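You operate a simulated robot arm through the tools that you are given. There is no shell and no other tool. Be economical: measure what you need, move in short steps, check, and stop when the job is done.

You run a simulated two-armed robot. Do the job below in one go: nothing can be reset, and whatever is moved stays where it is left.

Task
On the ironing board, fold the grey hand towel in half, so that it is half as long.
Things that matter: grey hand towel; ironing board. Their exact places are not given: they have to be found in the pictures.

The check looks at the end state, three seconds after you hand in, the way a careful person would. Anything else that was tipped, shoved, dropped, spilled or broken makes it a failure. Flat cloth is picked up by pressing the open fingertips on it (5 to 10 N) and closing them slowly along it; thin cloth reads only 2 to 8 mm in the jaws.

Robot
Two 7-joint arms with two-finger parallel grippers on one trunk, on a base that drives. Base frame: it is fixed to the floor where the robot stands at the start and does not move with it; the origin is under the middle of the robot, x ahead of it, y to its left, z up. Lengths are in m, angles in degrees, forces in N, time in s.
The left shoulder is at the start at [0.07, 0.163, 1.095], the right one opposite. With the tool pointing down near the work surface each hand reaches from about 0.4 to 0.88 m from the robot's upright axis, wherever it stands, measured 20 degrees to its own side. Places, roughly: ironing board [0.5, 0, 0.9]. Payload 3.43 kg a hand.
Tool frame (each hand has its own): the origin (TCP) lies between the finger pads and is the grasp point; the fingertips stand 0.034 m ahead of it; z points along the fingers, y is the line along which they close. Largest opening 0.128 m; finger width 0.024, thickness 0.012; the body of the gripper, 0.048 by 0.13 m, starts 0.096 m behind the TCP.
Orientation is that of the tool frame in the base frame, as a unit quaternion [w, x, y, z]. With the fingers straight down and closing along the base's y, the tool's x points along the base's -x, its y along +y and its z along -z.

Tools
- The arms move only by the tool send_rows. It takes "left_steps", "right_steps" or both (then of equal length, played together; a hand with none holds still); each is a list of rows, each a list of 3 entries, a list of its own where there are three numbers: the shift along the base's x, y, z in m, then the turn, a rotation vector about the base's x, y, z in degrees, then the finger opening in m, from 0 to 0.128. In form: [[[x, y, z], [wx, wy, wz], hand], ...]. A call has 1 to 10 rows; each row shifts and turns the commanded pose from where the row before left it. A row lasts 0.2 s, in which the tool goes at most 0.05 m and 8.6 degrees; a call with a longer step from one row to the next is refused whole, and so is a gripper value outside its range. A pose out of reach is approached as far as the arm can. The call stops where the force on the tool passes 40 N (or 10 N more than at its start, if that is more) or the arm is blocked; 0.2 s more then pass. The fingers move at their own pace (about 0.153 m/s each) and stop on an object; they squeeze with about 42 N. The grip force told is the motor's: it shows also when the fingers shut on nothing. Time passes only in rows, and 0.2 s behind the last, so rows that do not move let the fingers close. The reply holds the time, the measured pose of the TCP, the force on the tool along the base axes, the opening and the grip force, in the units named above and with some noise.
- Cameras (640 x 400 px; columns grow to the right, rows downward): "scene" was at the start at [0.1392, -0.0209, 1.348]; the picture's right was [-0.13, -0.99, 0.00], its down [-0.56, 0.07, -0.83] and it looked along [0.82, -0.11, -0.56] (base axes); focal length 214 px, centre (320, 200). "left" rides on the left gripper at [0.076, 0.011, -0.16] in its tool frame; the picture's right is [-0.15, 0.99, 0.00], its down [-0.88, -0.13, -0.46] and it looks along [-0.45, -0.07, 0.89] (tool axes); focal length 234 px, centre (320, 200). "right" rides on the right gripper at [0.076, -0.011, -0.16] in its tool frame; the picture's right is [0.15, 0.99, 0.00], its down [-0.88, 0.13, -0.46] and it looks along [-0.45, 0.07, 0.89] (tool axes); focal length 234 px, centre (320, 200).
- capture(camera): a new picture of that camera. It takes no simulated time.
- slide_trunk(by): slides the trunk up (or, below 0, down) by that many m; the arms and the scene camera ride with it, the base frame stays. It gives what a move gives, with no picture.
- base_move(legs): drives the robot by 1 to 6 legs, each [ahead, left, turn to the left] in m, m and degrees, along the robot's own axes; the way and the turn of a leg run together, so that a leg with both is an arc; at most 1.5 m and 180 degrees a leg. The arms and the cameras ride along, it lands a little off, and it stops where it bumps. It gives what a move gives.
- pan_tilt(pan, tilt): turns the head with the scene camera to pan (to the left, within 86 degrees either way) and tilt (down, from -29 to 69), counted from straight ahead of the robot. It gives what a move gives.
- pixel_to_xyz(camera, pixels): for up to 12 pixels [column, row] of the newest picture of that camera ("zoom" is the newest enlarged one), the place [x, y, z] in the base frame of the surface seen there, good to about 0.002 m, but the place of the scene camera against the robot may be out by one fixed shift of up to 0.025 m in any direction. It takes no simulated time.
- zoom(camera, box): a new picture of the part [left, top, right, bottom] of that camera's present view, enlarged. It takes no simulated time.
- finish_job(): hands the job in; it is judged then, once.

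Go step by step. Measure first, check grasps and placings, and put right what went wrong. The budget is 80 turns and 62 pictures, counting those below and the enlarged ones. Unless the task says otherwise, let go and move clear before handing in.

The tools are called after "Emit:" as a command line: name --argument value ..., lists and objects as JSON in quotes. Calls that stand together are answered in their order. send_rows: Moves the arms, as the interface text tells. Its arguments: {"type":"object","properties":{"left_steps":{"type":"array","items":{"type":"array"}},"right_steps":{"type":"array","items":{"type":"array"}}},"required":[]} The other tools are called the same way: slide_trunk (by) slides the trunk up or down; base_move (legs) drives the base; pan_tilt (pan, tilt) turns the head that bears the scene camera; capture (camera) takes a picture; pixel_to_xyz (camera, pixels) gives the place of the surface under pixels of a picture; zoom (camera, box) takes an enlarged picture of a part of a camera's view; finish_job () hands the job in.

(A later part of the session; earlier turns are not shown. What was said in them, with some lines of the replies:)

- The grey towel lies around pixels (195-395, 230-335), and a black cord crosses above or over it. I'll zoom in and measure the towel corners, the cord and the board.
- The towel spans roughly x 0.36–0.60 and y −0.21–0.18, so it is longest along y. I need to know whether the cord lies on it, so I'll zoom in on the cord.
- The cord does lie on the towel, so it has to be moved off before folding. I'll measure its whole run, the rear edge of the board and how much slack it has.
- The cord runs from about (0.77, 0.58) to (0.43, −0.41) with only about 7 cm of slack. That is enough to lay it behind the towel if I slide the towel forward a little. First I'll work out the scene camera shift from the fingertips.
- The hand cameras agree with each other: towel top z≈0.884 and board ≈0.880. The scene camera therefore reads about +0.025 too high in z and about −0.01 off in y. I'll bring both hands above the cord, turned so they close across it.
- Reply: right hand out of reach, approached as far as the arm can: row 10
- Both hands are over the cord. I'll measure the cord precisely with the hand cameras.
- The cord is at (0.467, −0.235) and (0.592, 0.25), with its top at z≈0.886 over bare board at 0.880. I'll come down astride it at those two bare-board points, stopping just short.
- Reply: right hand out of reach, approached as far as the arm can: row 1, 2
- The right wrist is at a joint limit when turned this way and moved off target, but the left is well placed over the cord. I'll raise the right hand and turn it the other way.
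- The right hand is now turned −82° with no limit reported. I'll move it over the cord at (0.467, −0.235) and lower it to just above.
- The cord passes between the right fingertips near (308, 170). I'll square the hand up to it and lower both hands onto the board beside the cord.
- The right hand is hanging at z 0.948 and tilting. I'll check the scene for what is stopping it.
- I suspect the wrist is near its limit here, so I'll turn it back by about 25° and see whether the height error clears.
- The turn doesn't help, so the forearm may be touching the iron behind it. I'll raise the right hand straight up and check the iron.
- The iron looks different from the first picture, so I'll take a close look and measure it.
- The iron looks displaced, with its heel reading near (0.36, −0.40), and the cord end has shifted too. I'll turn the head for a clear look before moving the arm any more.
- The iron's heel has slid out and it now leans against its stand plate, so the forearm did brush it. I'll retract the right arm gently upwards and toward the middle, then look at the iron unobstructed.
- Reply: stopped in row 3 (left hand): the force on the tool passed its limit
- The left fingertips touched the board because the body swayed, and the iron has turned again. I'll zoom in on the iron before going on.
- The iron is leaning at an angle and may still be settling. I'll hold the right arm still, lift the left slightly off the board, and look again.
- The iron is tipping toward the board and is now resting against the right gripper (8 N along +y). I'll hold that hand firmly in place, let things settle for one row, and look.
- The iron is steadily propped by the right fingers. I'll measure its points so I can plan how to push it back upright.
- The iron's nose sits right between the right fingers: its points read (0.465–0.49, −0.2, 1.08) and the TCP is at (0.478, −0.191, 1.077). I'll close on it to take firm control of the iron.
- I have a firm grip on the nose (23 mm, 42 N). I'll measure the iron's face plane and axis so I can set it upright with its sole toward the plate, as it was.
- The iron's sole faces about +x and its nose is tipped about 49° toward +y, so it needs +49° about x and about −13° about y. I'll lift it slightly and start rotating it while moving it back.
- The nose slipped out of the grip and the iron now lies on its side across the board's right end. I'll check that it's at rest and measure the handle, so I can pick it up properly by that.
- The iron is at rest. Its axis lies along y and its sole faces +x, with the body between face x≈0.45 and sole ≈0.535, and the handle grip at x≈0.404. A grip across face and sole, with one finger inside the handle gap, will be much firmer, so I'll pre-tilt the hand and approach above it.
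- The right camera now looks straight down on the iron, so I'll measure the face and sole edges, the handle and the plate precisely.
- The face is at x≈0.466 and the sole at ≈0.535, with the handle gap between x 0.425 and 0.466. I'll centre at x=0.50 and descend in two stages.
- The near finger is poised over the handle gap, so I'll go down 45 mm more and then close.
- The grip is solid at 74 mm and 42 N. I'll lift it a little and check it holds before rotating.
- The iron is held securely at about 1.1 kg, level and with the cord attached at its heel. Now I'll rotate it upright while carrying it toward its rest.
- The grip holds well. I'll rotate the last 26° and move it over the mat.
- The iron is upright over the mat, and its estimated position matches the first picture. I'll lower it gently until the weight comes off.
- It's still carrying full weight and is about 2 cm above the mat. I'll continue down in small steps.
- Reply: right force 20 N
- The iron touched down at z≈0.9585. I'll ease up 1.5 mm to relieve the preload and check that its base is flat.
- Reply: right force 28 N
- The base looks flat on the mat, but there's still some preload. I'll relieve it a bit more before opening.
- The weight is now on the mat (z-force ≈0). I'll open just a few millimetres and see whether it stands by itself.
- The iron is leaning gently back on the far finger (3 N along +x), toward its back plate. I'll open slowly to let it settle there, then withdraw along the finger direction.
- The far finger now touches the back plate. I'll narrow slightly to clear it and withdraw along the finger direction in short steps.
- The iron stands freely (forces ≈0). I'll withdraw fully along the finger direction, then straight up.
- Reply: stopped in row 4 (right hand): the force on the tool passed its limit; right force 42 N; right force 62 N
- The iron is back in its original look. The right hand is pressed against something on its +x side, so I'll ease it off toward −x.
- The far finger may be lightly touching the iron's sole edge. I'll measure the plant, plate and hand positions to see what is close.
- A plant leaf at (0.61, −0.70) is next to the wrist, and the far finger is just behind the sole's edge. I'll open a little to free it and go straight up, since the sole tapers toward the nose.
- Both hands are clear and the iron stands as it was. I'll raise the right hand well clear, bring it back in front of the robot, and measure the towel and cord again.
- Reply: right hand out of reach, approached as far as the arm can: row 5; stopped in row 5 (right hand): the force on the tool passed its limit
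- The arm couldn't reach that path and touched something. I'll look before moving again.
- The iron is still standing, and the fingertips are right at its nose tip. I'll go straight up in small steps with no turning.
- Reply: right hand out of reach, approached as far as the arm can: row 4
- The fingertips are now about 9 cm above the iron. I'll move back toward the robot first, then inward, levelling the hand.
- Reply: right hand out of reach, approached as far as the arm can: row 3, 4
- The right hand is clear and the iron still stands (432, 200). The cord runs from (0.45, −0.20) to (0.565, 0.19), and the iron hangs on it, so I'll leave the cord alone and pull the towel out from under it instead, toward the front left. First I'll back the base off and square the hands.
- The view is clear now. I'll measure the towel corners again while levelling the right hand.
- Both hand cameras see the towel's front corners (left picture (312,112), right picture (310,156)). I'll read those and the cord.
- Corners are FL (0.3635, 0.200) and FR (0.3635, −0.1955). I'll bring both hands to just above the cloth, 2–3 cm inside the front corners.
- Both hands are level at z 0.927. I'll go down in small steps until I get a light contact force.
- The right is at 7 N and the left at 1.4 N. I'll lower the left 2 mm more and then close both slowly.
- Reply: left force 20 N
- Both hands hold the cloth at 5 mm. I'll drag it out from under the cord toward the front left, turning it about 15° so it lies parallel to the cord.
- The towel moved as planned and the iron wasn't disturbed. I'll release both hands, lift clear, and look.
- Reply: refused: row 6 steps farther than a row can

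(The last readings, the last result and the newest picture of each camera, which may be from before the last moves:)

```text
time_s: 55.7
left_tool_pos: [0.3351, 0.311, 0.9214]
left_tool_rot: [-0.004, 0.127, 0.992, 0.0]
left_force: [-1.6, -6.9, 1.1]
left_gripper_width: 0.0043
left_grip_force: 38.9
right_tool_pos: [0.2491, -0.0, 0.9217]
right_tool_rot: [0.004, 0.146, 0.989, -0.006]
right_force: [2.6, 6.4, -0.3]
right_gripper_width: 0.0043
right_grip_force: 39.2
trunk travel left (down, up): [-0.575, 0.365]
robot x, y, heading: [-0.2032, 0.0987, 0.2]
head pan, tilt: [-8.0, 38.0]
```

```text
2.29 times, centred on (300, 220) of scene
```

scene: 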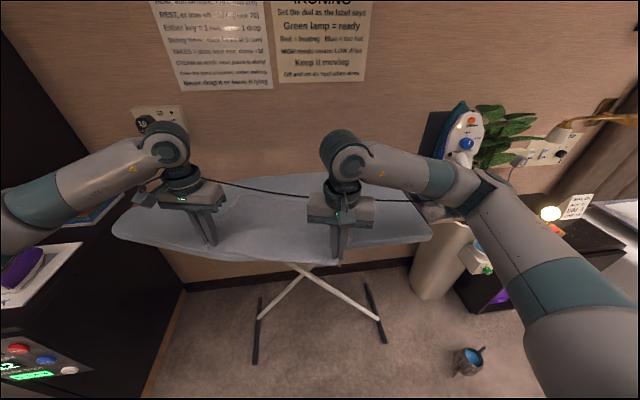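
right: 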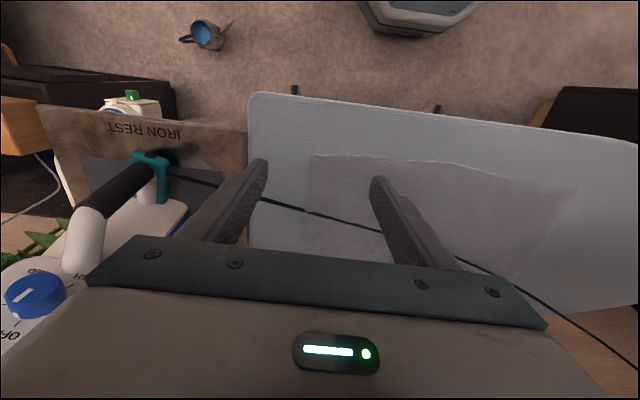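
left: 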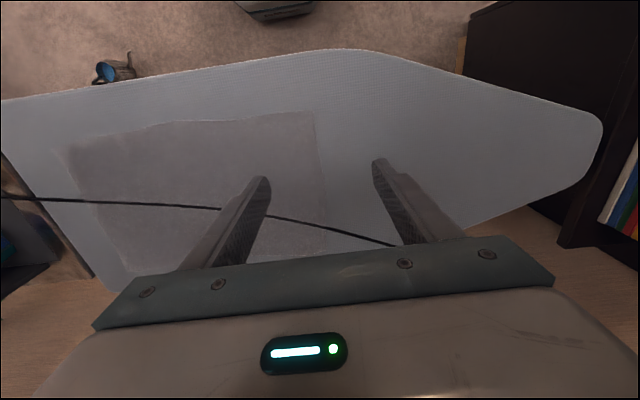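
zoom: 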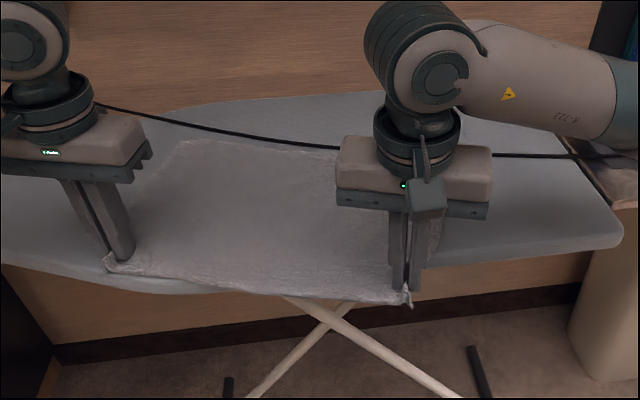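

The towel is now fully clear of the cord. My last call was refused for too long a step, so I'll release and lift in shorter ones.

Emit:
send_rows --right_steps '[[[0, 0, -0.003], [0, 0, 0], 0.0], [[0, 0, 0], [0, 0, 0], 0.03], [[0, 0, 0], [0, 0, 0], 0.05], [[0, 0, 0.03], [0, 0, 0], 0.06], [[0, 0, 0.04], [0, 0, 0], 0.06], [[0, -0.03, 0.03], [0, 0, 0], 0.06], [[0, -0.04, 0.02], [0, 0, 0], 0.06], [[0, -0.04, 0], [0, 0, 0], 0.06]]' --left_steps '[[[0, 0, -0.003], [0, 0, 0], 0.0], [[0, 0, 0], [0, 0, 0], 0.03], [[0, 0, 0], [0, 0, 0], 0.05], [[0, 0, 0.03], [0, 0, 0], 0.06], [[0, 0, 0.04], [0, 0, 0], 0.06], [[0, 0.03, 0.03], [0, 0, 0], 0.06], [[0, 0.04, 0.02], [0, 0, 0], 0.06], [[0, 0.04, 0], [0, 0, 0], 0.06]]'

Emit:
zoom --camera "scene" --box '[160, 140, 440, 300]'

```text
time_s: 57.5
left_tool_pos: [0.3313, 0.4215, 1.0388]
left_tool_rot: [-0.003, 0.126, 0.992, -0.002]
left_force: [0.4, 0.2, -0.4]
left_gripper_width: 0.0602
left_grip_force: 0.0
right_tool_pos: [0.247, -0.1081, 1.0392]
right_tool_rot: [0.003, 0.145, 0.989, -0.006]
right_force: [0.1, -0.3, 0.2]
right_gripper_width: 0.0601
right_grip_force: 0.0
trunk travel left (down, up): [-0.575, 0.365]
robot x, y, heading: [-0.2052, 0.1005, 0.3]
head pan, tilt: [-8.0, 38.0]
```

```text
2.29 times, centred on (300, 220) of scene
```

zoom: 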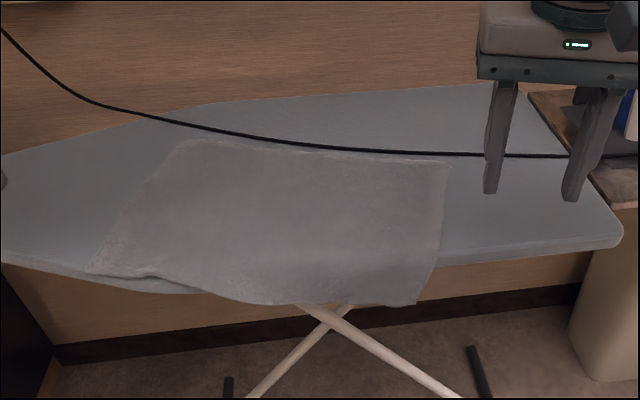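

The towel is free with only a small front overhang. I'll read its corners and the cord in the enlarged picture.

Emit:
pixel_to_xyz --camera "zoom" --pixels '[[185, 144], [447, 167], [414, 302], [92, 271], [178, 155], [140, 205], [230, 134], [340, 150], [450, 154], [300, 290], [160, 272], [440, 240]]'

```text
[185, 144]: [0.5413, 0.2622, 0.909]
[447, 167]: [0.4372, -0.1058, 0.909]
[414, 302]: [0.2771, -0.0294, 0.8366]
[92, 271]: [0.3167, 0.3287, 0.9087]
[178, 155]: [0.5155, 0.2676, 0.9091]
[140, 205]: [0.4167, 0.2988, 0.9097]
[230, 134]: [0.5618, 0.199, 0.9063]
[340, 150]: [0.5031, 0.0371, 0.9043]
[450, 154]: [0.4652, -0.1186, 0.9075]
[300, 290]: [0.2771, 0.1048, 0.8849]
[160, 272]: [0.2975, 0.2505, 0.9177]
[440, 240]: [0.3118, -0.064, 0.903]
```

Corrected corners are RL (0.541, 0.272), RR (0.437, −0.096) and FL (0.317, 0.339), with FR hanging just off the front edge. Folding right over left works without crossing the arms if the robot stands near (−0.19, −0.13) turned +20°, so I'll drive there.

Emit:
base_move --legs '[[0.015, -0.23, 0], [0, 0, 20]]'

Emit:
pan_tilt --pan -15 --tilt 42

Emit:
capture --camera "scene"

```text
time_s: 60.3
left_tool_pos: [0.2077, 0.3435, 1.0384]
left_tool_rot: [-0.003, -0.045, 0.999, -0.002]
left_force: [0.3, 0.4, 0.7]
left_gripper_width: 0.06
left_grip_force: 0.0
right_tool_pos: [0.3076, -0.1833, 1.04]
right_tool_rot: [0.005, -0.027, 1.0, -0.005]
right_force: [0.4, 0.5, 0.2]
right_gripper_width: 0.0598
right_grip_force: 0.1
trunk travel left (down, up): [-0.575, 0.365]
robot x, y, heading: [-0.1908, -0.1388, 19.8]
head pan, tilt: [-8.0, 38.0]
```

```text
time_s: 61.0
left_tool_pos: [0.2081, 0.3438, 1.0389]
left_tool_rot: [-0.003, -0.045, 0.999, -0.001]
left_force: [-0.8, 0.1, 0.4]
left_gripper_width: 0.06
left_grip_force: 0.0
right_tool_pos: [0.3066, -0.1831, 1.0406]
right_tool_rot: [0.005, -0.027, 1.0, -0.005]
right_force: [-0.1, -0.3, -0.1]
right_gripper_width: 0.0599
right_grip_force: 0.1
trunk travel left (down, up): [-0.575, 0.365]
robot x, y, heading: [-0.1864, -0.1412, 19.7]
head pan, tilt: [-15.0, 42.0]
```

```text
7 pictures are left
```

scene: 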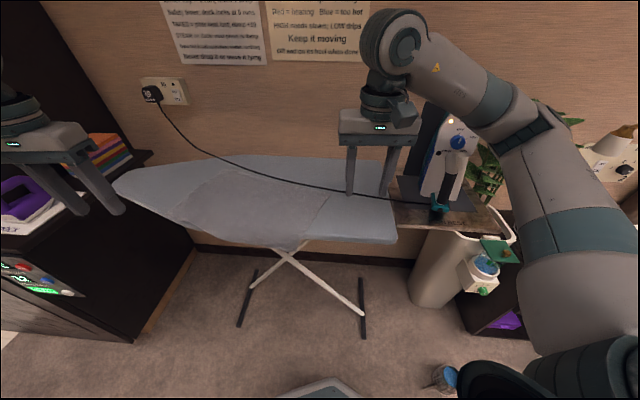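

The base is in place and the iron and cord are fine. I'll measure the right hem in this picture.

Emit:
pixel_to_xyz --camera "scene" --pixels '[[328, 194], [324, 200], [318, 212], [311, 225], [304, 238], [295, 248], [222, 172], [182, 223], [300, 235], [320, 198], [341, 190]]'

```text
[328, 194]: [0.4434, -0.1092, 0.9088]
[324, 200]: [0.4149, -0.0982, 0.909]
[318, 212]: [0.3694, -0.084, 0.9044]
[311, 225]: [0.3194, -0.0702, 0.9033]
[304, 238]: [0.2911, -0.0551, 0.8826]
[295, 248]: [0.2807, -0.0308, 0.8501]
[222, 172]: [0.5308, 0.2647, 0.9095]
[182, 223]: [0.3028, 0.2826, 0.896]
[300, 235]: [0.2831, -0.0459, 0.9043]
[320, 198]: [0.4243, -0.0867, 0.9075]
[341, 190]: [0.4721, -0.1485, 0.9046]
```

The right hem runs from (0.44, −0.10) to the board edge at (0.29, −0.046). I'll bring the right hand to the rear end of the hem and the left, tilted back to keep the two apart, to the front end, stopping above the cloth.

Emit:
send_rows --right_steps '[[[0.0202, 0.0192, -0.006], [0, 0, -1.7], 0.06], [[0.0202, 0.0192, -0.006], [0, 0, -1.7], 0.06], [[0.0202, 0.0192, -0.006], [0, 0, -1.7], 0.06], [[0.0202, 0.0192, -0.006], [0, 0, -1.7], 0.06], [[0.0202, 0.0192, -0.006], [0, 0, -1.7], 0.06], [[0.0202, 0.0192, -0.006], [0, 0, -1.7], 0.06], [[0, 0, -0.02], [0, 0, -1.7], 0.06], [[0, 0, -0.02], [0, 0, -1.7], 0.06], [[0, 0, -0.015], [0, 0, -1.7], 0.06], [[0, 0, 0], [0, 0, -1.7], 0.06]]' --left_steps '[[[0.0117, -0.0384, 0], [0, -2.5, -1.9], 0.06], [[0.0117, -0.0384, 0], [0, -2.5, -1.9], 0.06], [[0.0117, -0.0384, 0], [0, -2.5, -1.9], 0.06], [[0.0117, -0.0384, 0], [0, -2.5, -1.9], 0.06], [[0.0117, -0.0384, 0], [0, -2.5, -1.9], 0.06], [[0.0117, -0.0384, 0], [0, -2.5, -1.9], 0.06], [[0.0117, -0.0384, -0.02], [0, -2.5, -1.9], 0.06], [[0.0117, -0.0384, -0.02], [0, -2.5, -1.9], 0.06], [[0.0117, -0.0384, -0.02], [0, -2.5, -1.9], 0.06], [[0.0117, -0.0384, -0.02], [0, -2.5, -1.9], 0.06]]'

Emit:
zoom --camera "scene" --box '[180, 100, 420, 280]'

```text
time_s: 63.2
left_tool_pos: [0.3179, -0.0397, 0.9603]
left_tool_rot: [0.217, 0.12, 0.969, -0.013]
left_force: [-1.2, -0.6, 0.4]
left_gripper_width: 0.0599
left_grip_force: 0.0
right_tool_pos: [0.4226, -0.0666, 0.9531]
right_tool_rot: [0.008, 0.123, 0.992, -0.006]
right_force: [0.7, -0.5, -0.1]
right_gripper_width: 0.0601
right_grip_force: 0.0
trunk travel left (down, up): [-0.575, 0.365]
robot x, y, heading: [-0.1898, -0.1364, 19.5]
head pan, tilt: [-15.0, 42.0]
```

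```text
2.22 times, centred on (300, 190) of scene
```

zoom: 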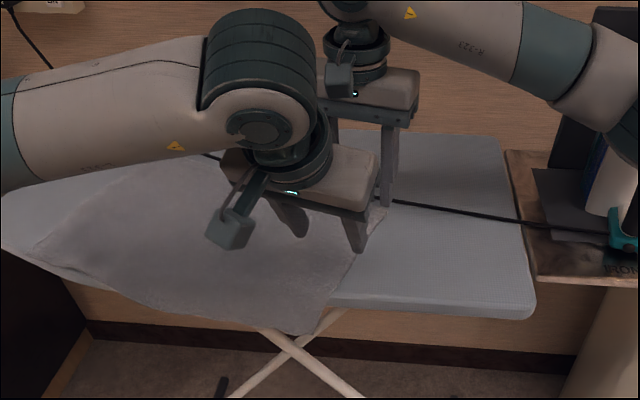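

Both hands are over the hem and clear of the cord. I'll lower them to just at the cloth.

Emit:
send_rows --right_steps '[[[0, 0, -0.015], [0, 0, 0], 0.06], [[0, 0, -0.015], [0, 0, 0], 0.06], [[0, 0, -0.004], [0, 0, 0], 0.06], [[0, 0, 0], [0, 0, 0], 0.06]]' --left_steps '[[[0, 0, -0.017], [0, 0, 0], 0.06], [[0, 0, -0.017], [0, 0, 0], 0.06], [[0, 0, -0.004], [0, 0, 0], 0.06], [[0, 0, 0], [0, 0, 0], 0.06]]'

```text
time_s: 64.2
left_tool_pos: [0.3119, -0.0345, 0.9272]
left_tool_rot: [0.221, 0.12, 0.968, -0.013]
left_force: [-0.8, -0.2, -0.7]
left_gripper_width: 0.0598
left_grip_force: 0.0
right_tool_pos: [0.42, -0.0623, 0.9317]
right_tool_rot: [0.019, 0.12, 0.993, -0.004]
right_force: [0.4, 0.4, 0.2]
right_gripper_width: 0.06
right_grip_force: 0.1
trunk travel left (down, up): [-0.575, 0.365]
robot x, y, heading: [-0.1858, -0.1396, 20.1]
head pan, tilt: [-15.0, 42.0]
```

The right hand is 12 mm short of its command with no tool force, the same sign as before the iron was touched. I'll check where the forearm is relative to the iron before going on.

Emit:
pixel_to_xyz --camera "zoom" --pixels '[[500, 40], [560, 70], [600, 110], [630, 80], [635, 140], [622, 125], [600, 160], [612, 230], [540, 100], [580, 30]]'

Emit:
capture --camera "scene"

```text
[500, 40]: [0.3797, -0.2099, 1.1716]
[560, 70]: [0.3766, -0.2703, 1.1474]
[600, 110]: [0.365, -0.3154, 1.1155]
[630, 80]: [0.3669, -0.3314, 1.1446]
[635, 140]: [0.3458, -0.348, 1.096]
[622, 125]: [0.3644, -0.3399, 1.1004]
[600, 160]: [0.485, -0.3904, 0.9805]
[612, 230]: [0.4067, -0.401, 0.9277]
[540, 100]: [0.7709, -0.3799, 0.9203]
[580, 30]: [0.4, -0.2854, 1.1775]
```

```text
5 pictures are left
```

scene: 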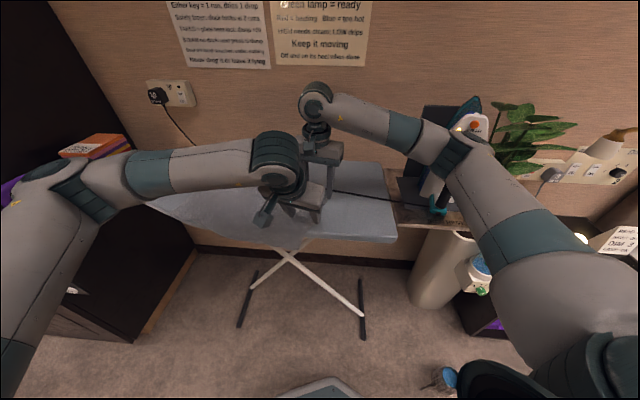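

The right forearm's elbow end, at (0.36, −0.33, 1.10), is right beside the iron, which is still standing. Raising the trunk lifts both arms straight up and keeps the elbows above the iron, so I'll slide it up 0.22 m.

Emit:
slide_trunk --by 0.22

Emit:
zoom --camera "scene" --box '[200, 100, 540, 320]'

```text
time_s: 66.5
left_tool_pos: [0.3239, -0.0409, 1.1397]
left_tool_rot: [0.212, 0.12, 0.97, -0.011]
left_force: [0.1, -0.4, -0.3]
left_gripper_width: 0.0602
left_grip_force: 0.1
right_tool_pos: [0.429, -0.0691, 1.1318]
right_tool_rot: [0.003, 0.121, 0.993, -0.005]
right_force: [0.9, -0.5, 0.4]
right_gripper_width: 0.0602
right_grip_force: 0.1
trunk travel left (down, up): [-0.795, 0.145]
robot x, y, heading: [-0.1856, -0.1405, 19.8]
head pan, tilt: [-15.0, 42.0]
```

```text
1.82 times, centred on (370, 210) of scene
```

zoom: 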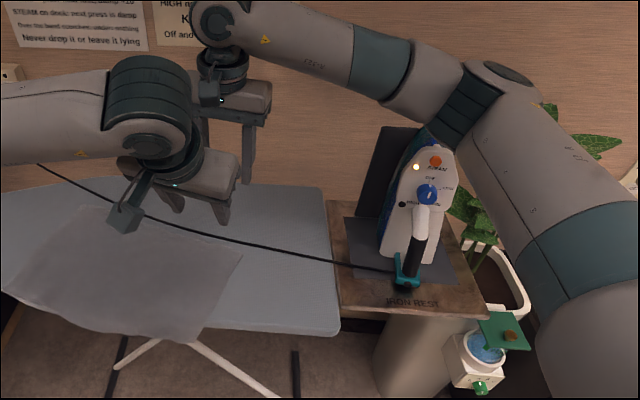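

The iron is upright and clear, and the hands are exactly at their commanded positions again. I'll lower both hands to just above the cloth and watch for any lag.

Emit:
send_rows --right_steps '[[[0, 0, -0.04], [0, 0, 0], 0.06], [[0, 0, -0.04], [0, 0, 0], 0.06], [[0, 0, -0.04], [0, 0, 0], 0.06], [[0, 0, -0.04], [0, 0, 0], 0.06], [[0, 0, -0.03], [0, 0, 0], 0.06], [[0, 0, -0.014], [0, 0, 0], 0.06], [[0, 0, 0], [0, 0, 0], 0.06]]' --left_steps '[[[0, 0, -0.04], [0, 0, 0], 0.06], [[0, 0, -0.04], [0, 0, 0], 0.06], [[0, 0, -0.04], [0, 0, 0], 0.06], [[0, 0, -0.04], [0, 0, 0], 0.06], [[0, 0, -0.03], [0, 0, 0], 0.06], [[0, 0, -0.018], [0, 0, 0], 0.06], [[0, 0, 0], [0, 0, 0], 0.06]]'

```text
time_s: 68.1
left_tool_pos: [0.3231, -0.041, 0.9319]
left_tool_rot: [0.212, 0.12, 0.97, -0.01]
left_force: [-0.2, 0.1, 0.2]
left_gripper_width: 0.0601
left_grip_force: 0.1
right_tool_pos: [0.4298, -0.069, 0.9289]
right_tool_rot: [0.003, 0.122, 0.992, -0.006]
right_force: [-0.3, 0.5, -0.2]
right_gripper_width: 0.0601
right_grip_force: 0.0
trunk travel left (down, up): [-0.795, 0.145]
robot x, y, heading: [-0.1931, -0.1398, 19.6]
head pan, tilt: [-15.0, 42.0]
```

There's no lag now, so I'll press lightly onto the cloth.

Emit:
send_rows --right_steps '[[[0, 0, -0.007], [0, 0, 0], 0.06], [[0, 0, -0.003], [0, 0, 0], 0.06], [[0, 0, -0.0015], [0, 0, 0], 0.06], [[0, 0, 0], [0, 0, 0], 0.06]]' --left_steps '[[[0, 0, -0.007], [0, 0, 0], 0.06], [[0, 0, -0.003], [0, 0, 0], 0.06], [[0, 0, -0.002], [0, 0, 0], 0.06], [[0, 0, 0], [0, 0, 0], 0.06]]'

```text
time_s: 69.1
left_tool_pos: [0.324, -0.0408, 0.92]
left_tool_rot: [0.212, 0.12, 0.97, -0.01]
left_force: [0.4, 0.1, 0.6]
left_gripper_width: 0.06
left_grip_force: 0.1
right_tool_pos: [0.4308, -0.069, 0.9174]
right_tool_rot: [0.003, 0.122, 0.992, -0.006]
right_force: [0.9, -0.9, 3.5]
right_gripper_width: 0.0599
right_grip_force: 0.2
trunk travel left (down, up): [-0.795, 0.145]
robot x, y, heading: [-0.1899, -0.1391, 20.1]
head pan, tilt: [-15.0, 42.0]
```

The right is touching at 3.5 N and the left needs a few mm more. I'll press and then close both slowly.

Emit:
send_rows --right_steps '[[[0, 0, -0.001], [0, 0, 0], 0.06], [[0, 0, 0], [0, 0, 0], 0.06], [[0, 0, 0], [0, 0, 0], 0.05], [[0, 0, 0], [0, 0, 0], 0.04], [[0, 0, 0], [0, 0, 0], 0.03], [[0, 0, 0], [0, 0, 0], 0.02], [[0, 0, 0], [0, 0, 0], 0.01], [[0, 0, 0], [0, 0, 0], 0.0], [[0, 0, 0], [0, 0, 0], 0.0]]' --left_steps '[[[0, 0, -0.003], [0, 0, 0], 0.06], [[0, 0, -0.0025], [0, 0, 0], 0.06], [[0, 0, 0], [0, 0, 0], 0.05], [[0, 0, 0], [0, 0, 0], 0.04], [[0, 0, 0], [0, 0, 0], 0.03], [[0, 0, 0], [0, 0, 0], 0.02], [[0, 0, 0], [0, 0, 0], 0.01], [[0, 0, 0], [0, 0, 0], 0.0], [[0, 0, 0], [0, 0, 0], 0.0]]'

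```text
time_s: 70.8
left_tool_pos: [0.3253, -0.0368, 0.9178]
left_tool_rot: [0.217, 0.119, 0.969, -0.009]
left_force: [-2.8, 4.5, 10.0]
left_gripper_width: 0.0048
left_grip_force: 39.0
right_tool_pos: [0.4289, -0.0664, 0.9183]
right_tool_rot: [0.005, 0.121, 0.993, -0.004]
right_force: [-0.9, 3.5, 6.4]
right_gripper_width: 0.0053
right_grip_force: 39.3
trunk travel left (down, up): [-0.795, 0.145]
robot x, y, heading: [-0.1871, -0.1386, 19.9]
head pan, tilt: [-15.0, 42.0]
stopped in row 8 (left hand): the force on the tool passed its limit (the readings are from after the stop); the commanded pose is now the measured one
```

Both hands hold the hem (about 5 mm each). I'll carry it in an arc toward the left hem, both hands together.

Emit:
send_rows --right_steps '[[[0.0015, 0.0055, 0.0336], [0, 0, 0], 0.0], [[0.0044, 0.016, 0.0314], [0, 0, 0], 0.0], [[0.0069, 0.0254, 0.0269], [0, 0, 0], 0.0], [[0.009, 0.0334, 0.0207], [0, 0, 0], 0.0], [[0.0105, 0.0388, 0.013], [0, 0, 0], 0.0], [[0.0112, 0.0414, 0.0044], [0, 0, 0], 0.0], [[0.0112, 0.0414, -0.0044], [0, 0, 0], 0.0], [[0.0105, 0.0388, -0.013], [0, 0, 0], 0.0], [[0, 0, 0], [0, 0, 0], 0.0]]' --left_steps '[[[0.0015, 0.0055, 0.0336], [0, 0, 0], 0.0], [[0.0044, 0.016, 0.0314], [0, 0, 0], 0.0], [[0.0069, 0.0254, 0.0269], [0, 0, 0], 0.0], [[0.009, 0.0334, 0.0207], [0, 0, 0], 0.0], [[0.0105, 0.0388, 0.013], [0, 0, 0], 0.0], [[0.0112, 0.0414, 0.0044], [0, 0, 0], 0.0], [[0.0112, 0.0414, -0.0044], [0, 0, 0], 0.0], [[0.0105, 0.0388, -0.013], [0, 0, 0], 0.0], [[0, 0, 0], [0, 0, 0], 0.0]]'

Emit:
capture --camera "scene"

```text
time_s: 72.8
left_tool_pos: [0.3899, 0.2026, 1.026]
left_tool_rot: [0.215, 0.119, 0.969, -0.008]
left_force: [2.5, -1.3, -0.1]
left_gripper_width: 0.0046
left_grip_force: 38.9
right_tool_pos: [0.4967, 0.1703, 1.0303]
right_tool_rot: [0.004, 0.121, 0.993, -0.004]
right_force: [-3.0, 0.6, 0.7]
right_gripper_width: 0.0052
right_grip_force: 39.2
trunk travel left (down, up): [-0.795, 0.145]
robot x, y, heading: [-0.1915, -0.1408, 19.8]
head pan, tilt: [-15.0, 42.0]
```

```text
3 pictures are left
```

scene: 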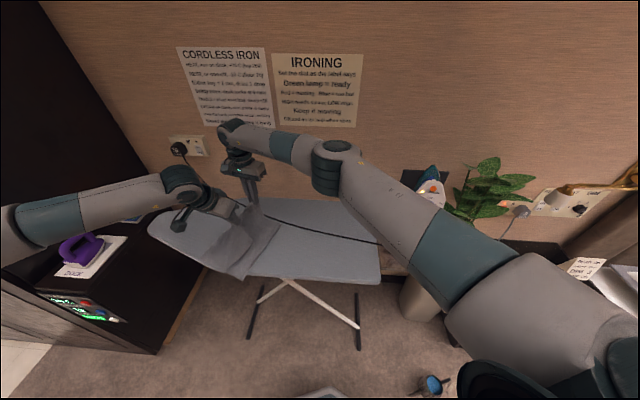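

The fold is going well and the hem is past the middle. I'll bring it down onto the left hem.

Emit:
send_rows --right_steps '[[[0.009, 0.0334, -0.0207], [0, 0, 0], 0.0], [[0.0069, 0.0254, -0.0269], [0, 0, 0], 0.0], [[0.0044, 0.016, -0.028], [0, 0, 0], 0.0], [[0.0015, 0.0055, -0.026], [0, 0, 0], 0.0], [[0, 0, -0.006], [0, 0, 0], 0.0], [[0, 0, 0], [0, 0, 0], 0.0]]' --left_steps '[[[0.009, 0.0334, -0.0207], [0, 0, 0], 0.0], [[0.0069, 0.0254, -0.0269], [0, 0, 0], 0.0], [[0.0044, 0.016, -0.028], [0, 0, 0], 0.0], [[0.0015, 0.0055, -0.024], [0, 0, 0], 0.0], [[0, 0, -0.004], [0, 0, 0], 0.0], [[0, 0, 0], [0, 0, 0], 0.0]]'

```text
time_s: 74.2
left_tool_pos: [0.413, 0.2842, 0.925]
left_tool_rot: [0.215, 0.12, 0.969, -0.009]
left_force: [4.4, -12.1, 4.3]
left_gripper_width: 0.0048
left_grip_force: 39.0
right_tool_pos: [0.4792, 0.2065, 0.9443]
right_tool_rot: [0.004, 0.121, 0.993, -0.006]
right_force: [-4.8, 12.3, -3.4]
right_gripper_width: 0.005
right_grip_force: 39.4
right hand out of reach, approached as far as the arm can: row 1, 2, 3, 4
trunk travel left (down, up): [-0.795, 0.145]
robot x, y, heading: [-0.1849, -0.1402, 19.7]
head pan, tilt: [-15.0, 42.0]
```

The right arm ran out of reach about 6 cm short. I'll ease the left hand back by the same amount, drive the base forward and left so both end up right, and then place the hem.

Emit:
send_rows --left_steps '[[[-0.019, -0.022, 0.015], [0, 0, 0], 0.0], [[-0.019, -0.022, 0.01], [0, 0, 0], 0.0], [[0, 0, 0], [0, 0, 0], 0.0]]'

Emit:
base_move --legs '[[0.055, 0.032, 0]]'

```text
time_s: 75.0
left_tool_pos: [0.3764, 0.2416, 0.9493]
left_tool_rot: [0.214, 0.119, 0.969, -0.008]
left_force: [0.9, -0.4, -0.5]
left_gripper_width: 0.0049
left_grip_force: 39.2
right_tool_pos: [0.4807, 0.206, 0.9422]
right_tool_rot: [0.004, 0.122, 0.992, -0.006]
right_force: [-0.9, 0.1, -1.1]
right_gripper_width: 0.0053
right_grip_force: 39.1
trunk travel left (down, up): [-0.795, 0.145]
robot x, y, heading: [-0.1866, -0.1392, 19.9]
head pan, tilt: [-15.0, 42.0]
```

```text
time_s: 75.9
left_tool_pos: [0.4128, 0.2837, 0.9517]
left_tool_rot: [0.215, 0.12, 0.969, -0.008]
left_force: [0.3, -0.5, 0.1]
left_gripper_width: 0.0045
left_grip_force: 39.2
right_tool_pos: [0.5179, 0.2502, 0.9457]
right_tool_rot: [0.005, 0.122, 0.992, -0.005]
right_force: [0.7, -1.1, -0.2]
right_gripper_width: 0.0051
right_grip_force: 39.2
trunk travel left (down, up): [-0.795, 0.145]
robot x, y, heading: [-0.1474, -0.0912, 20.0]
head pan, tilt: [-15.0, 42.0]
```

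Both hands are exactly at the target over the left hem. I'll lower the hem onto the board.

Emit:
send_rows --right_steps '[[[0, 0, -0.012], [0, 0, 0], 0.0], [[0, 0, -0.008], [0, 0, 0], 0.0], [[0, 0, -0.003], [0, 0, 0], 0.0], [[0, 0, 0], [0, 0, 0], 0.0]]' --left_steps '[[[0, 0, -0.014], [0, 0, 0], 0.0], [[0, 0, -0.01], [0, 0, 0], 0.0], [[0, 0, -0.003], [0, 0, 0], 0.0], [[0, 0, 0], [0, 0, 0], 0.0]]'

```text
time_s: 76.9
left_tool_pos: [0.4136, 0.2852, 0.9236]
left_tool_rot: [0.215, 0.121, 0.969, -0.009]
left_force: [0.0, -1.1, 3.5]
left_gripper_width: 0.0049
left_grip_force: 39.3
right_tool_pos: [0.5154, 0.249, 0.9225]
right_tool_rot: [0.003, 0.123, 0.992, -0.004]
right_force: [-2.0, -0.2, 11.3]
right_gripper_width: 0.0051
right_grip_force: 39.6
right hand out of reach, approached as far as the arm can: row 1
trunk travel left (down, up): [-0.795, 0.145]
robot x, y, heading: [-0.1512, -0.0909, 19.9]
head pan, tilt: [-15.0, 42.0]
```

Both are touching the board lightly, so I'll open and lift straight off, then look.

Emit:
send_rows --right_steps '[[[0, 0, 0.002], [0, 0, 0], 0.01], [[0, 0, 0], [0, 0, 0], 0.025], [[0, 0, 0.01], [0, 0, 0], 0.03], [[0, 0, 0.03], [0, 0, 0], 0.03], [[0, 0, 0.04], [0, 0, 0], 0.03], [[0, 0, 0.04], [0, 0, 0], 0.03], [[0, 0, 0.04], [0, 0, 0], 0.03], [[0, 0, 0.04], [0, 0, 0], 0.03]]' --left_steps '[[[0, 0, 0.001], [0, 0, 0], 0.01], [[0, 0, 0], [0, 0, 0], 0.025], [[0, 0, 0.01], [0, 0, 0], 0.03], [[0, 0, 0.03], [0, 0, 0], 0.03], [[0, 0, 0.04], [0, 0, 0], 0.03], [[-0.03, 0.03, 0.02], [0, 0, 0], 0.03], [[-0.03, 0.03, 0.02], [0, 0, 0], 0.03], [[-0.03, 0.03, 0], [0, 0, 0], 0.03]]'

Emit:
zoom --camera "scene" --box '[130, 150, 450, 330]'

```text
time_s: 78.7
left_tool_pos: [0.3243, 0.3778, 1.044]
left_tool_rot: [0.215, 0.121, 0.969, -0.01]
left_force: [-0.3, -0.6, -0.3]
left_gripper_width: 0.0295
left_grip_force: 0.0
right_tool_pos: [0.5142, 0.2469, 1.1299]
right_tool_rot: [0.005, 0.123, 0.992, -0.006]
right_force: [-0.2, 0.1, 0.6]
right_gripper_width: 0.0301
right_grip_force: 0.1
trunk travel left (down, up): [-0.795, 0.145]
robot x, y, heading: [-0.1481, -0.0894, 19.7]
head pan, tilt: [-15.0, 42.0]
```

```text
2.00 times, centred on (290, 240) of scene
```

zoom: 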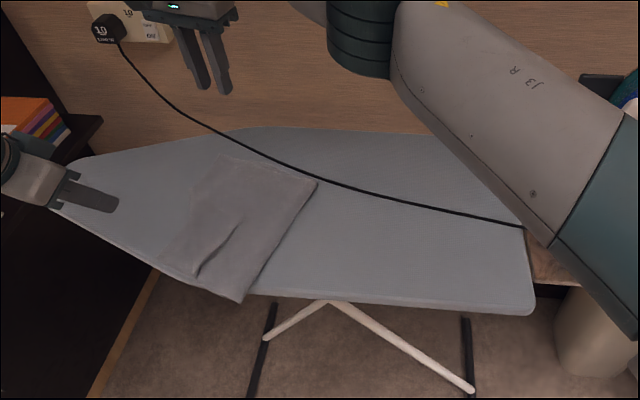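

The towel is folded neatly in half with the cord outside. There's a small crease near (215, 250) at the front corner of the top layer, so I'll measure it before deciding whether to fix it.

Emit:
pixel_to_xyz --camera "zoom" --pixels '[[217, 160], [160, 262], [197, 277], [238, 226], [240, 300], [316, 182], [215, 245], [225, 255], [190, 230], [175, 250], [200, 262], [260, 230]]'

Emit:
zoom --camera "scene" --box '[190, 215, 310, 310]'

```text
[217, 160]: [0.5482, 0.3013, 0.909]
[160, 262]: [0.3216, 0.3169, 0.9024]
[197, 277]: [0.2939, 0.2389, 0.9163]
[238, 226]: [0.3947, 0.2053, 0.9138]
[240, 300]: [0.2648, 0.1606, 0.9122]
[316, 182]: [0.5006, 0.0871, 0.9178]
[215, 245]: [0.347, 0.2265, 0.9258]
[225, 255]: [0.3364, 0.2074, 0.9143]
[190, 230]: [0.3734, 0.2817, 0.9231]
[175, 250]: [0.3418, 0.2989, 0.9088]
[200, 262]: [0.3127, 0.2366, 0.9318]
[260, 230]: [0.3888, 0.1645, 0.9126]
```

```text
4.21 times, centred on (250, 262) of scene
```

zoom: 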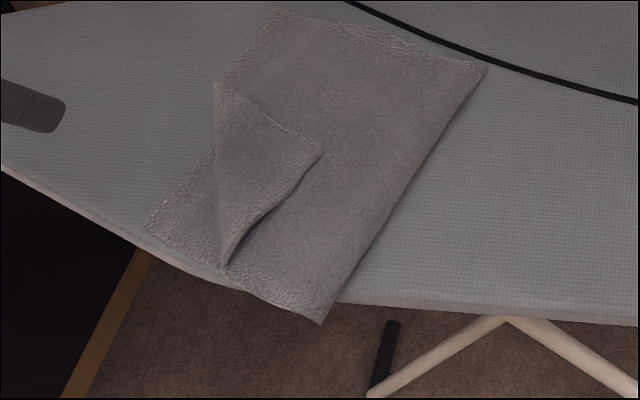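

The front corner of the top layer is folded back: its tip is near (0.40, 0.21) and the crease runs from (0.30, 0.25) to (0.465, 0.315). I'll use the right hand as a rake to flip it out, starting by turning it and placing it just right of the tip.

Emit:
send_rows --right_steps '[[[-0.02, -0.01, -0.01], [0, 0, -7.7], 0.04], [[-0.02, -0.01, -0.01], [0, 0, -7.7], 0.04], [[-0.02, -0.01, -0.02], [0, 0, -7.7], 0.04], [[-0.02, -0.01, -0.02], [0, 0, -7.7], 0.04], [[-0.02, -0.01, -0.03], [0, 0, -7.7], 0.04], [[-0.02, -0.01, -0.03], [0, 0, -7.7], 0.04], [[-0.02, -0.007, -0.03], [0, 0, -7.7], 0.04], [[0, 0, -0.02], [0, 0, 0], 0.04], [[0, 0, 0], [0, 0, 0], 0.04]]'

```text
time_s: 80.7
left_tool_pos: [0.3259, 0.3781, 1.0445]
left_tool_rot: [0.215, 0.119, 0.969, -0.008]
left_force: [-0.2, 0.0, 0.4]
left_gripper_width: 0.0301
left_grip_force: 0.0
right_tool_pos: [0.3784, 0.1833, 0.9503]
right_tool_rot: [0.0, 0.559, 0.829, -0.006]
right_force: [-0.4, -0.4, 1.5]
right_gripper_width: 0.04
right_grip_force: 0.2
trunk travel left (down, up): [-0.795, 0.145]
robot x, y, heading: [-0.1479, -0.0911, 20.0]
head pan, tilt: [-15.0, 42.0]
```

The hand is in position at (0.378, 0.183), so I'll lower it to just above the lower layer and sweep the flap over.

Emit:
send_rows --right_steps '[[[0, 0, -0.015], [0, 0, 0], 0.04], [[0, 0, -0.01], [0, 0, 0], 0.04], [[0, 0, 0], [0, 0, 0], 0.04], [[-0.009, 0.0225, 0], [0, 0, 0], 0.04], [[-0.009, 0.0225, 0], [0, 0, 0], 0.04], [[-0.009, 0.0225, 0.001], [0, 0, 0], 0.04], [[-0.009, 0.0225, 0.003], [0, 0, 0], 0.04], [[-0.01, 0.025, 0.01], [0, 0, 0], 0.04], [[-0.01, 0.025, 0.02], [0, 0, 0], 0.04], [[0, 0, 0.04], [0, 0, 0], 0.04]]'

Emit:
pixel_to_xyz --camera "scene" --pixels '[[227, 277], [250, 249]]'

```text
time_s: 82.4
left_tool_pos: [0.3222, 0.3874, 1.0423]
left_tool_rot: [0.211, 0.113, 0.971, -0.002]
left_force: [-3.5, 16.2, -2.9]
left_gripper_width: 0.0219
left_grip_force: 0.0
right_tool_pos: [0.3467, 0.2682, 0.9294]
right_tool_rot: [0.006, 0.565, 0.825, -0.009]
right_force: [3.5, -15.4, 3.5]
right_gripper_width: 0.0401
right_grip_force: 0.0
trunk travel left (down, up): [-0.795, 0.145]
robot x, y, heading: [-0.1477, -0.0916, 19.5]
head pan, tilt: [-15.0, 42.0]
stopped in row 8 (left hand): the force on the tool passed its limit (the readings are from after the stop); the commanded pose is now the measured one
```

```text
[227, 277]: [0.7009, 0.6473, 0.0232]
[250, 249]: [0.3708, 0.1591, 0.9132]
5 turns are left
```

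The right hand's camera bumped the left hand. I'll move the left hand well away, complete the sweep past the crease, lift off, and look.

Emit:
send_rows --right_steps '[[[0, 0, 0], [0, 0, 0], 0.04], [[0, 0, 0], [0, 0, 0], 0.04], [[0, 0, 0], [0, 0, 0], 0.04], [[-0.01, 0.025, 0.004], [0, 0, 0], 0.04], [[-0.01, 0.025, 0.006], [0, 0, 0], 0.04], [[-0.01, 0.025, 0.01], [0, 0, 0], 0.04], [[0, 0.01, 0.03], [0, 0, 0], 0.04], [[0, 0, 0.04], [0, 0, 0], 0.04], [[0.02, -0.02, 0.04], [0, 0, 0], 0.04], [[0.03, -0.03, 0.02], [0, 0, 0], 0.04]]' --left_steps '[[[-0.04, 0.02, 0.01], [0, 0, 0], 0.03], [[-0.04, 0.025, 0.01], [0, 0, 0], 0.03], [[-0.03, 0.035, 0.01], [0, 0, 0], 0.03], [[0, 0.04, 0.02], [0, 0, 0], 0.03], [[0, 0.03, 0.02], [0, 0, 0], 0.03], [[0, 0, 0.02], [0, 0, 0], 0.03], [[0, 0, 0], [0, 0, 0], 0.03], [[0, 0, 0], [0, 0, 0], 0.03], [[0, 0, 0], [0, 0, 0], 0.03], [[0, 0, 0], [0, 0, 0], 0.03]]'

Emit:
zoom --camera "scene" --box '[130, 150, 450, 330]'

```text
time_s: 84.6
left_tool_pos: [0.2146, 0.4837, 1.1048]
left_tool_rot: [0.211, 0.115, 0.971, -0.002]
left_force: [0.2, -0.4, -0.8]
left_gripper_width: 0.0303
left_grip_force: 0.2
left hand out of reach, approached as far as the arm can: row 4, 5
right_tool_pos: [0.3753, 0.2979, 1.0767]
right_tool_rot: [0.004, 0.564, 0.826, -0.008]
right_force: [0.4, -0.2, 0.3]
right_gripper_width: 0.0401
right_grip_force: 0.0
right hand out of reach, approached as far as the arm can: row 7
trunk travel left (down, up): [-0.795, 0.145]
robot x, y, heading: [-0.1502, -0.0911, 19.8]
head pan, tilt: [-15.0, 42.0]
```

```text
2.00 times, centred on (290, 240) of scene
4 turns are left
```

zoom: 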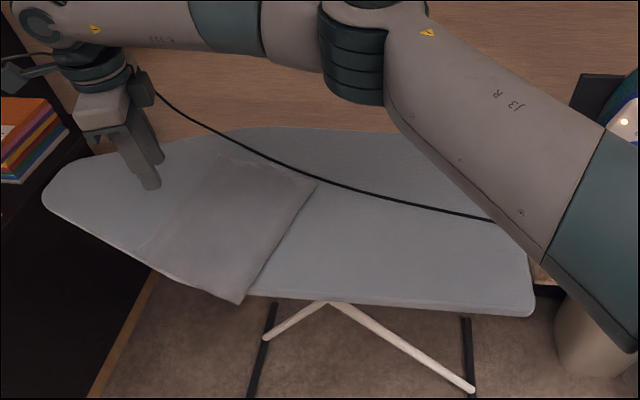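

The corner flipped out: the towel is now a clean half-length rectangle (145–315, 155–300), with the cord outside it and both hands open and clear. I'm handing in.

Emit:
finish_job

```text
The job is handed in.
```

The grey hand towel is folded in half to half its length on the ironing board, and both hands are open and clear. It may still be failed: my right arm knocked over the iron, which I put back upright on its rest, roughly where it was.

- **Iron:** my right forearm pushed it until it tipped. It slipped from the gripper and fell on its side across the right end of the board. I stood it back on its heel against the plate. The forearm came up against it once more later, and it stayed standing.
- **Plant:** the right hand pressed against something with up to about 57 N while backing away from the iron, most likely the plant beside it. I saw no sign that anything had moved.
- **Towel position:** I pulled the towel out from under the cord before folding, so it now lies further to the front left and turned about 15°. Its front corner at the fold sticks out about 3 cm past the front edge of the board.
- **Cord:** it isn't caught in the fold, but it shifted a few centimetres when the iron moved.
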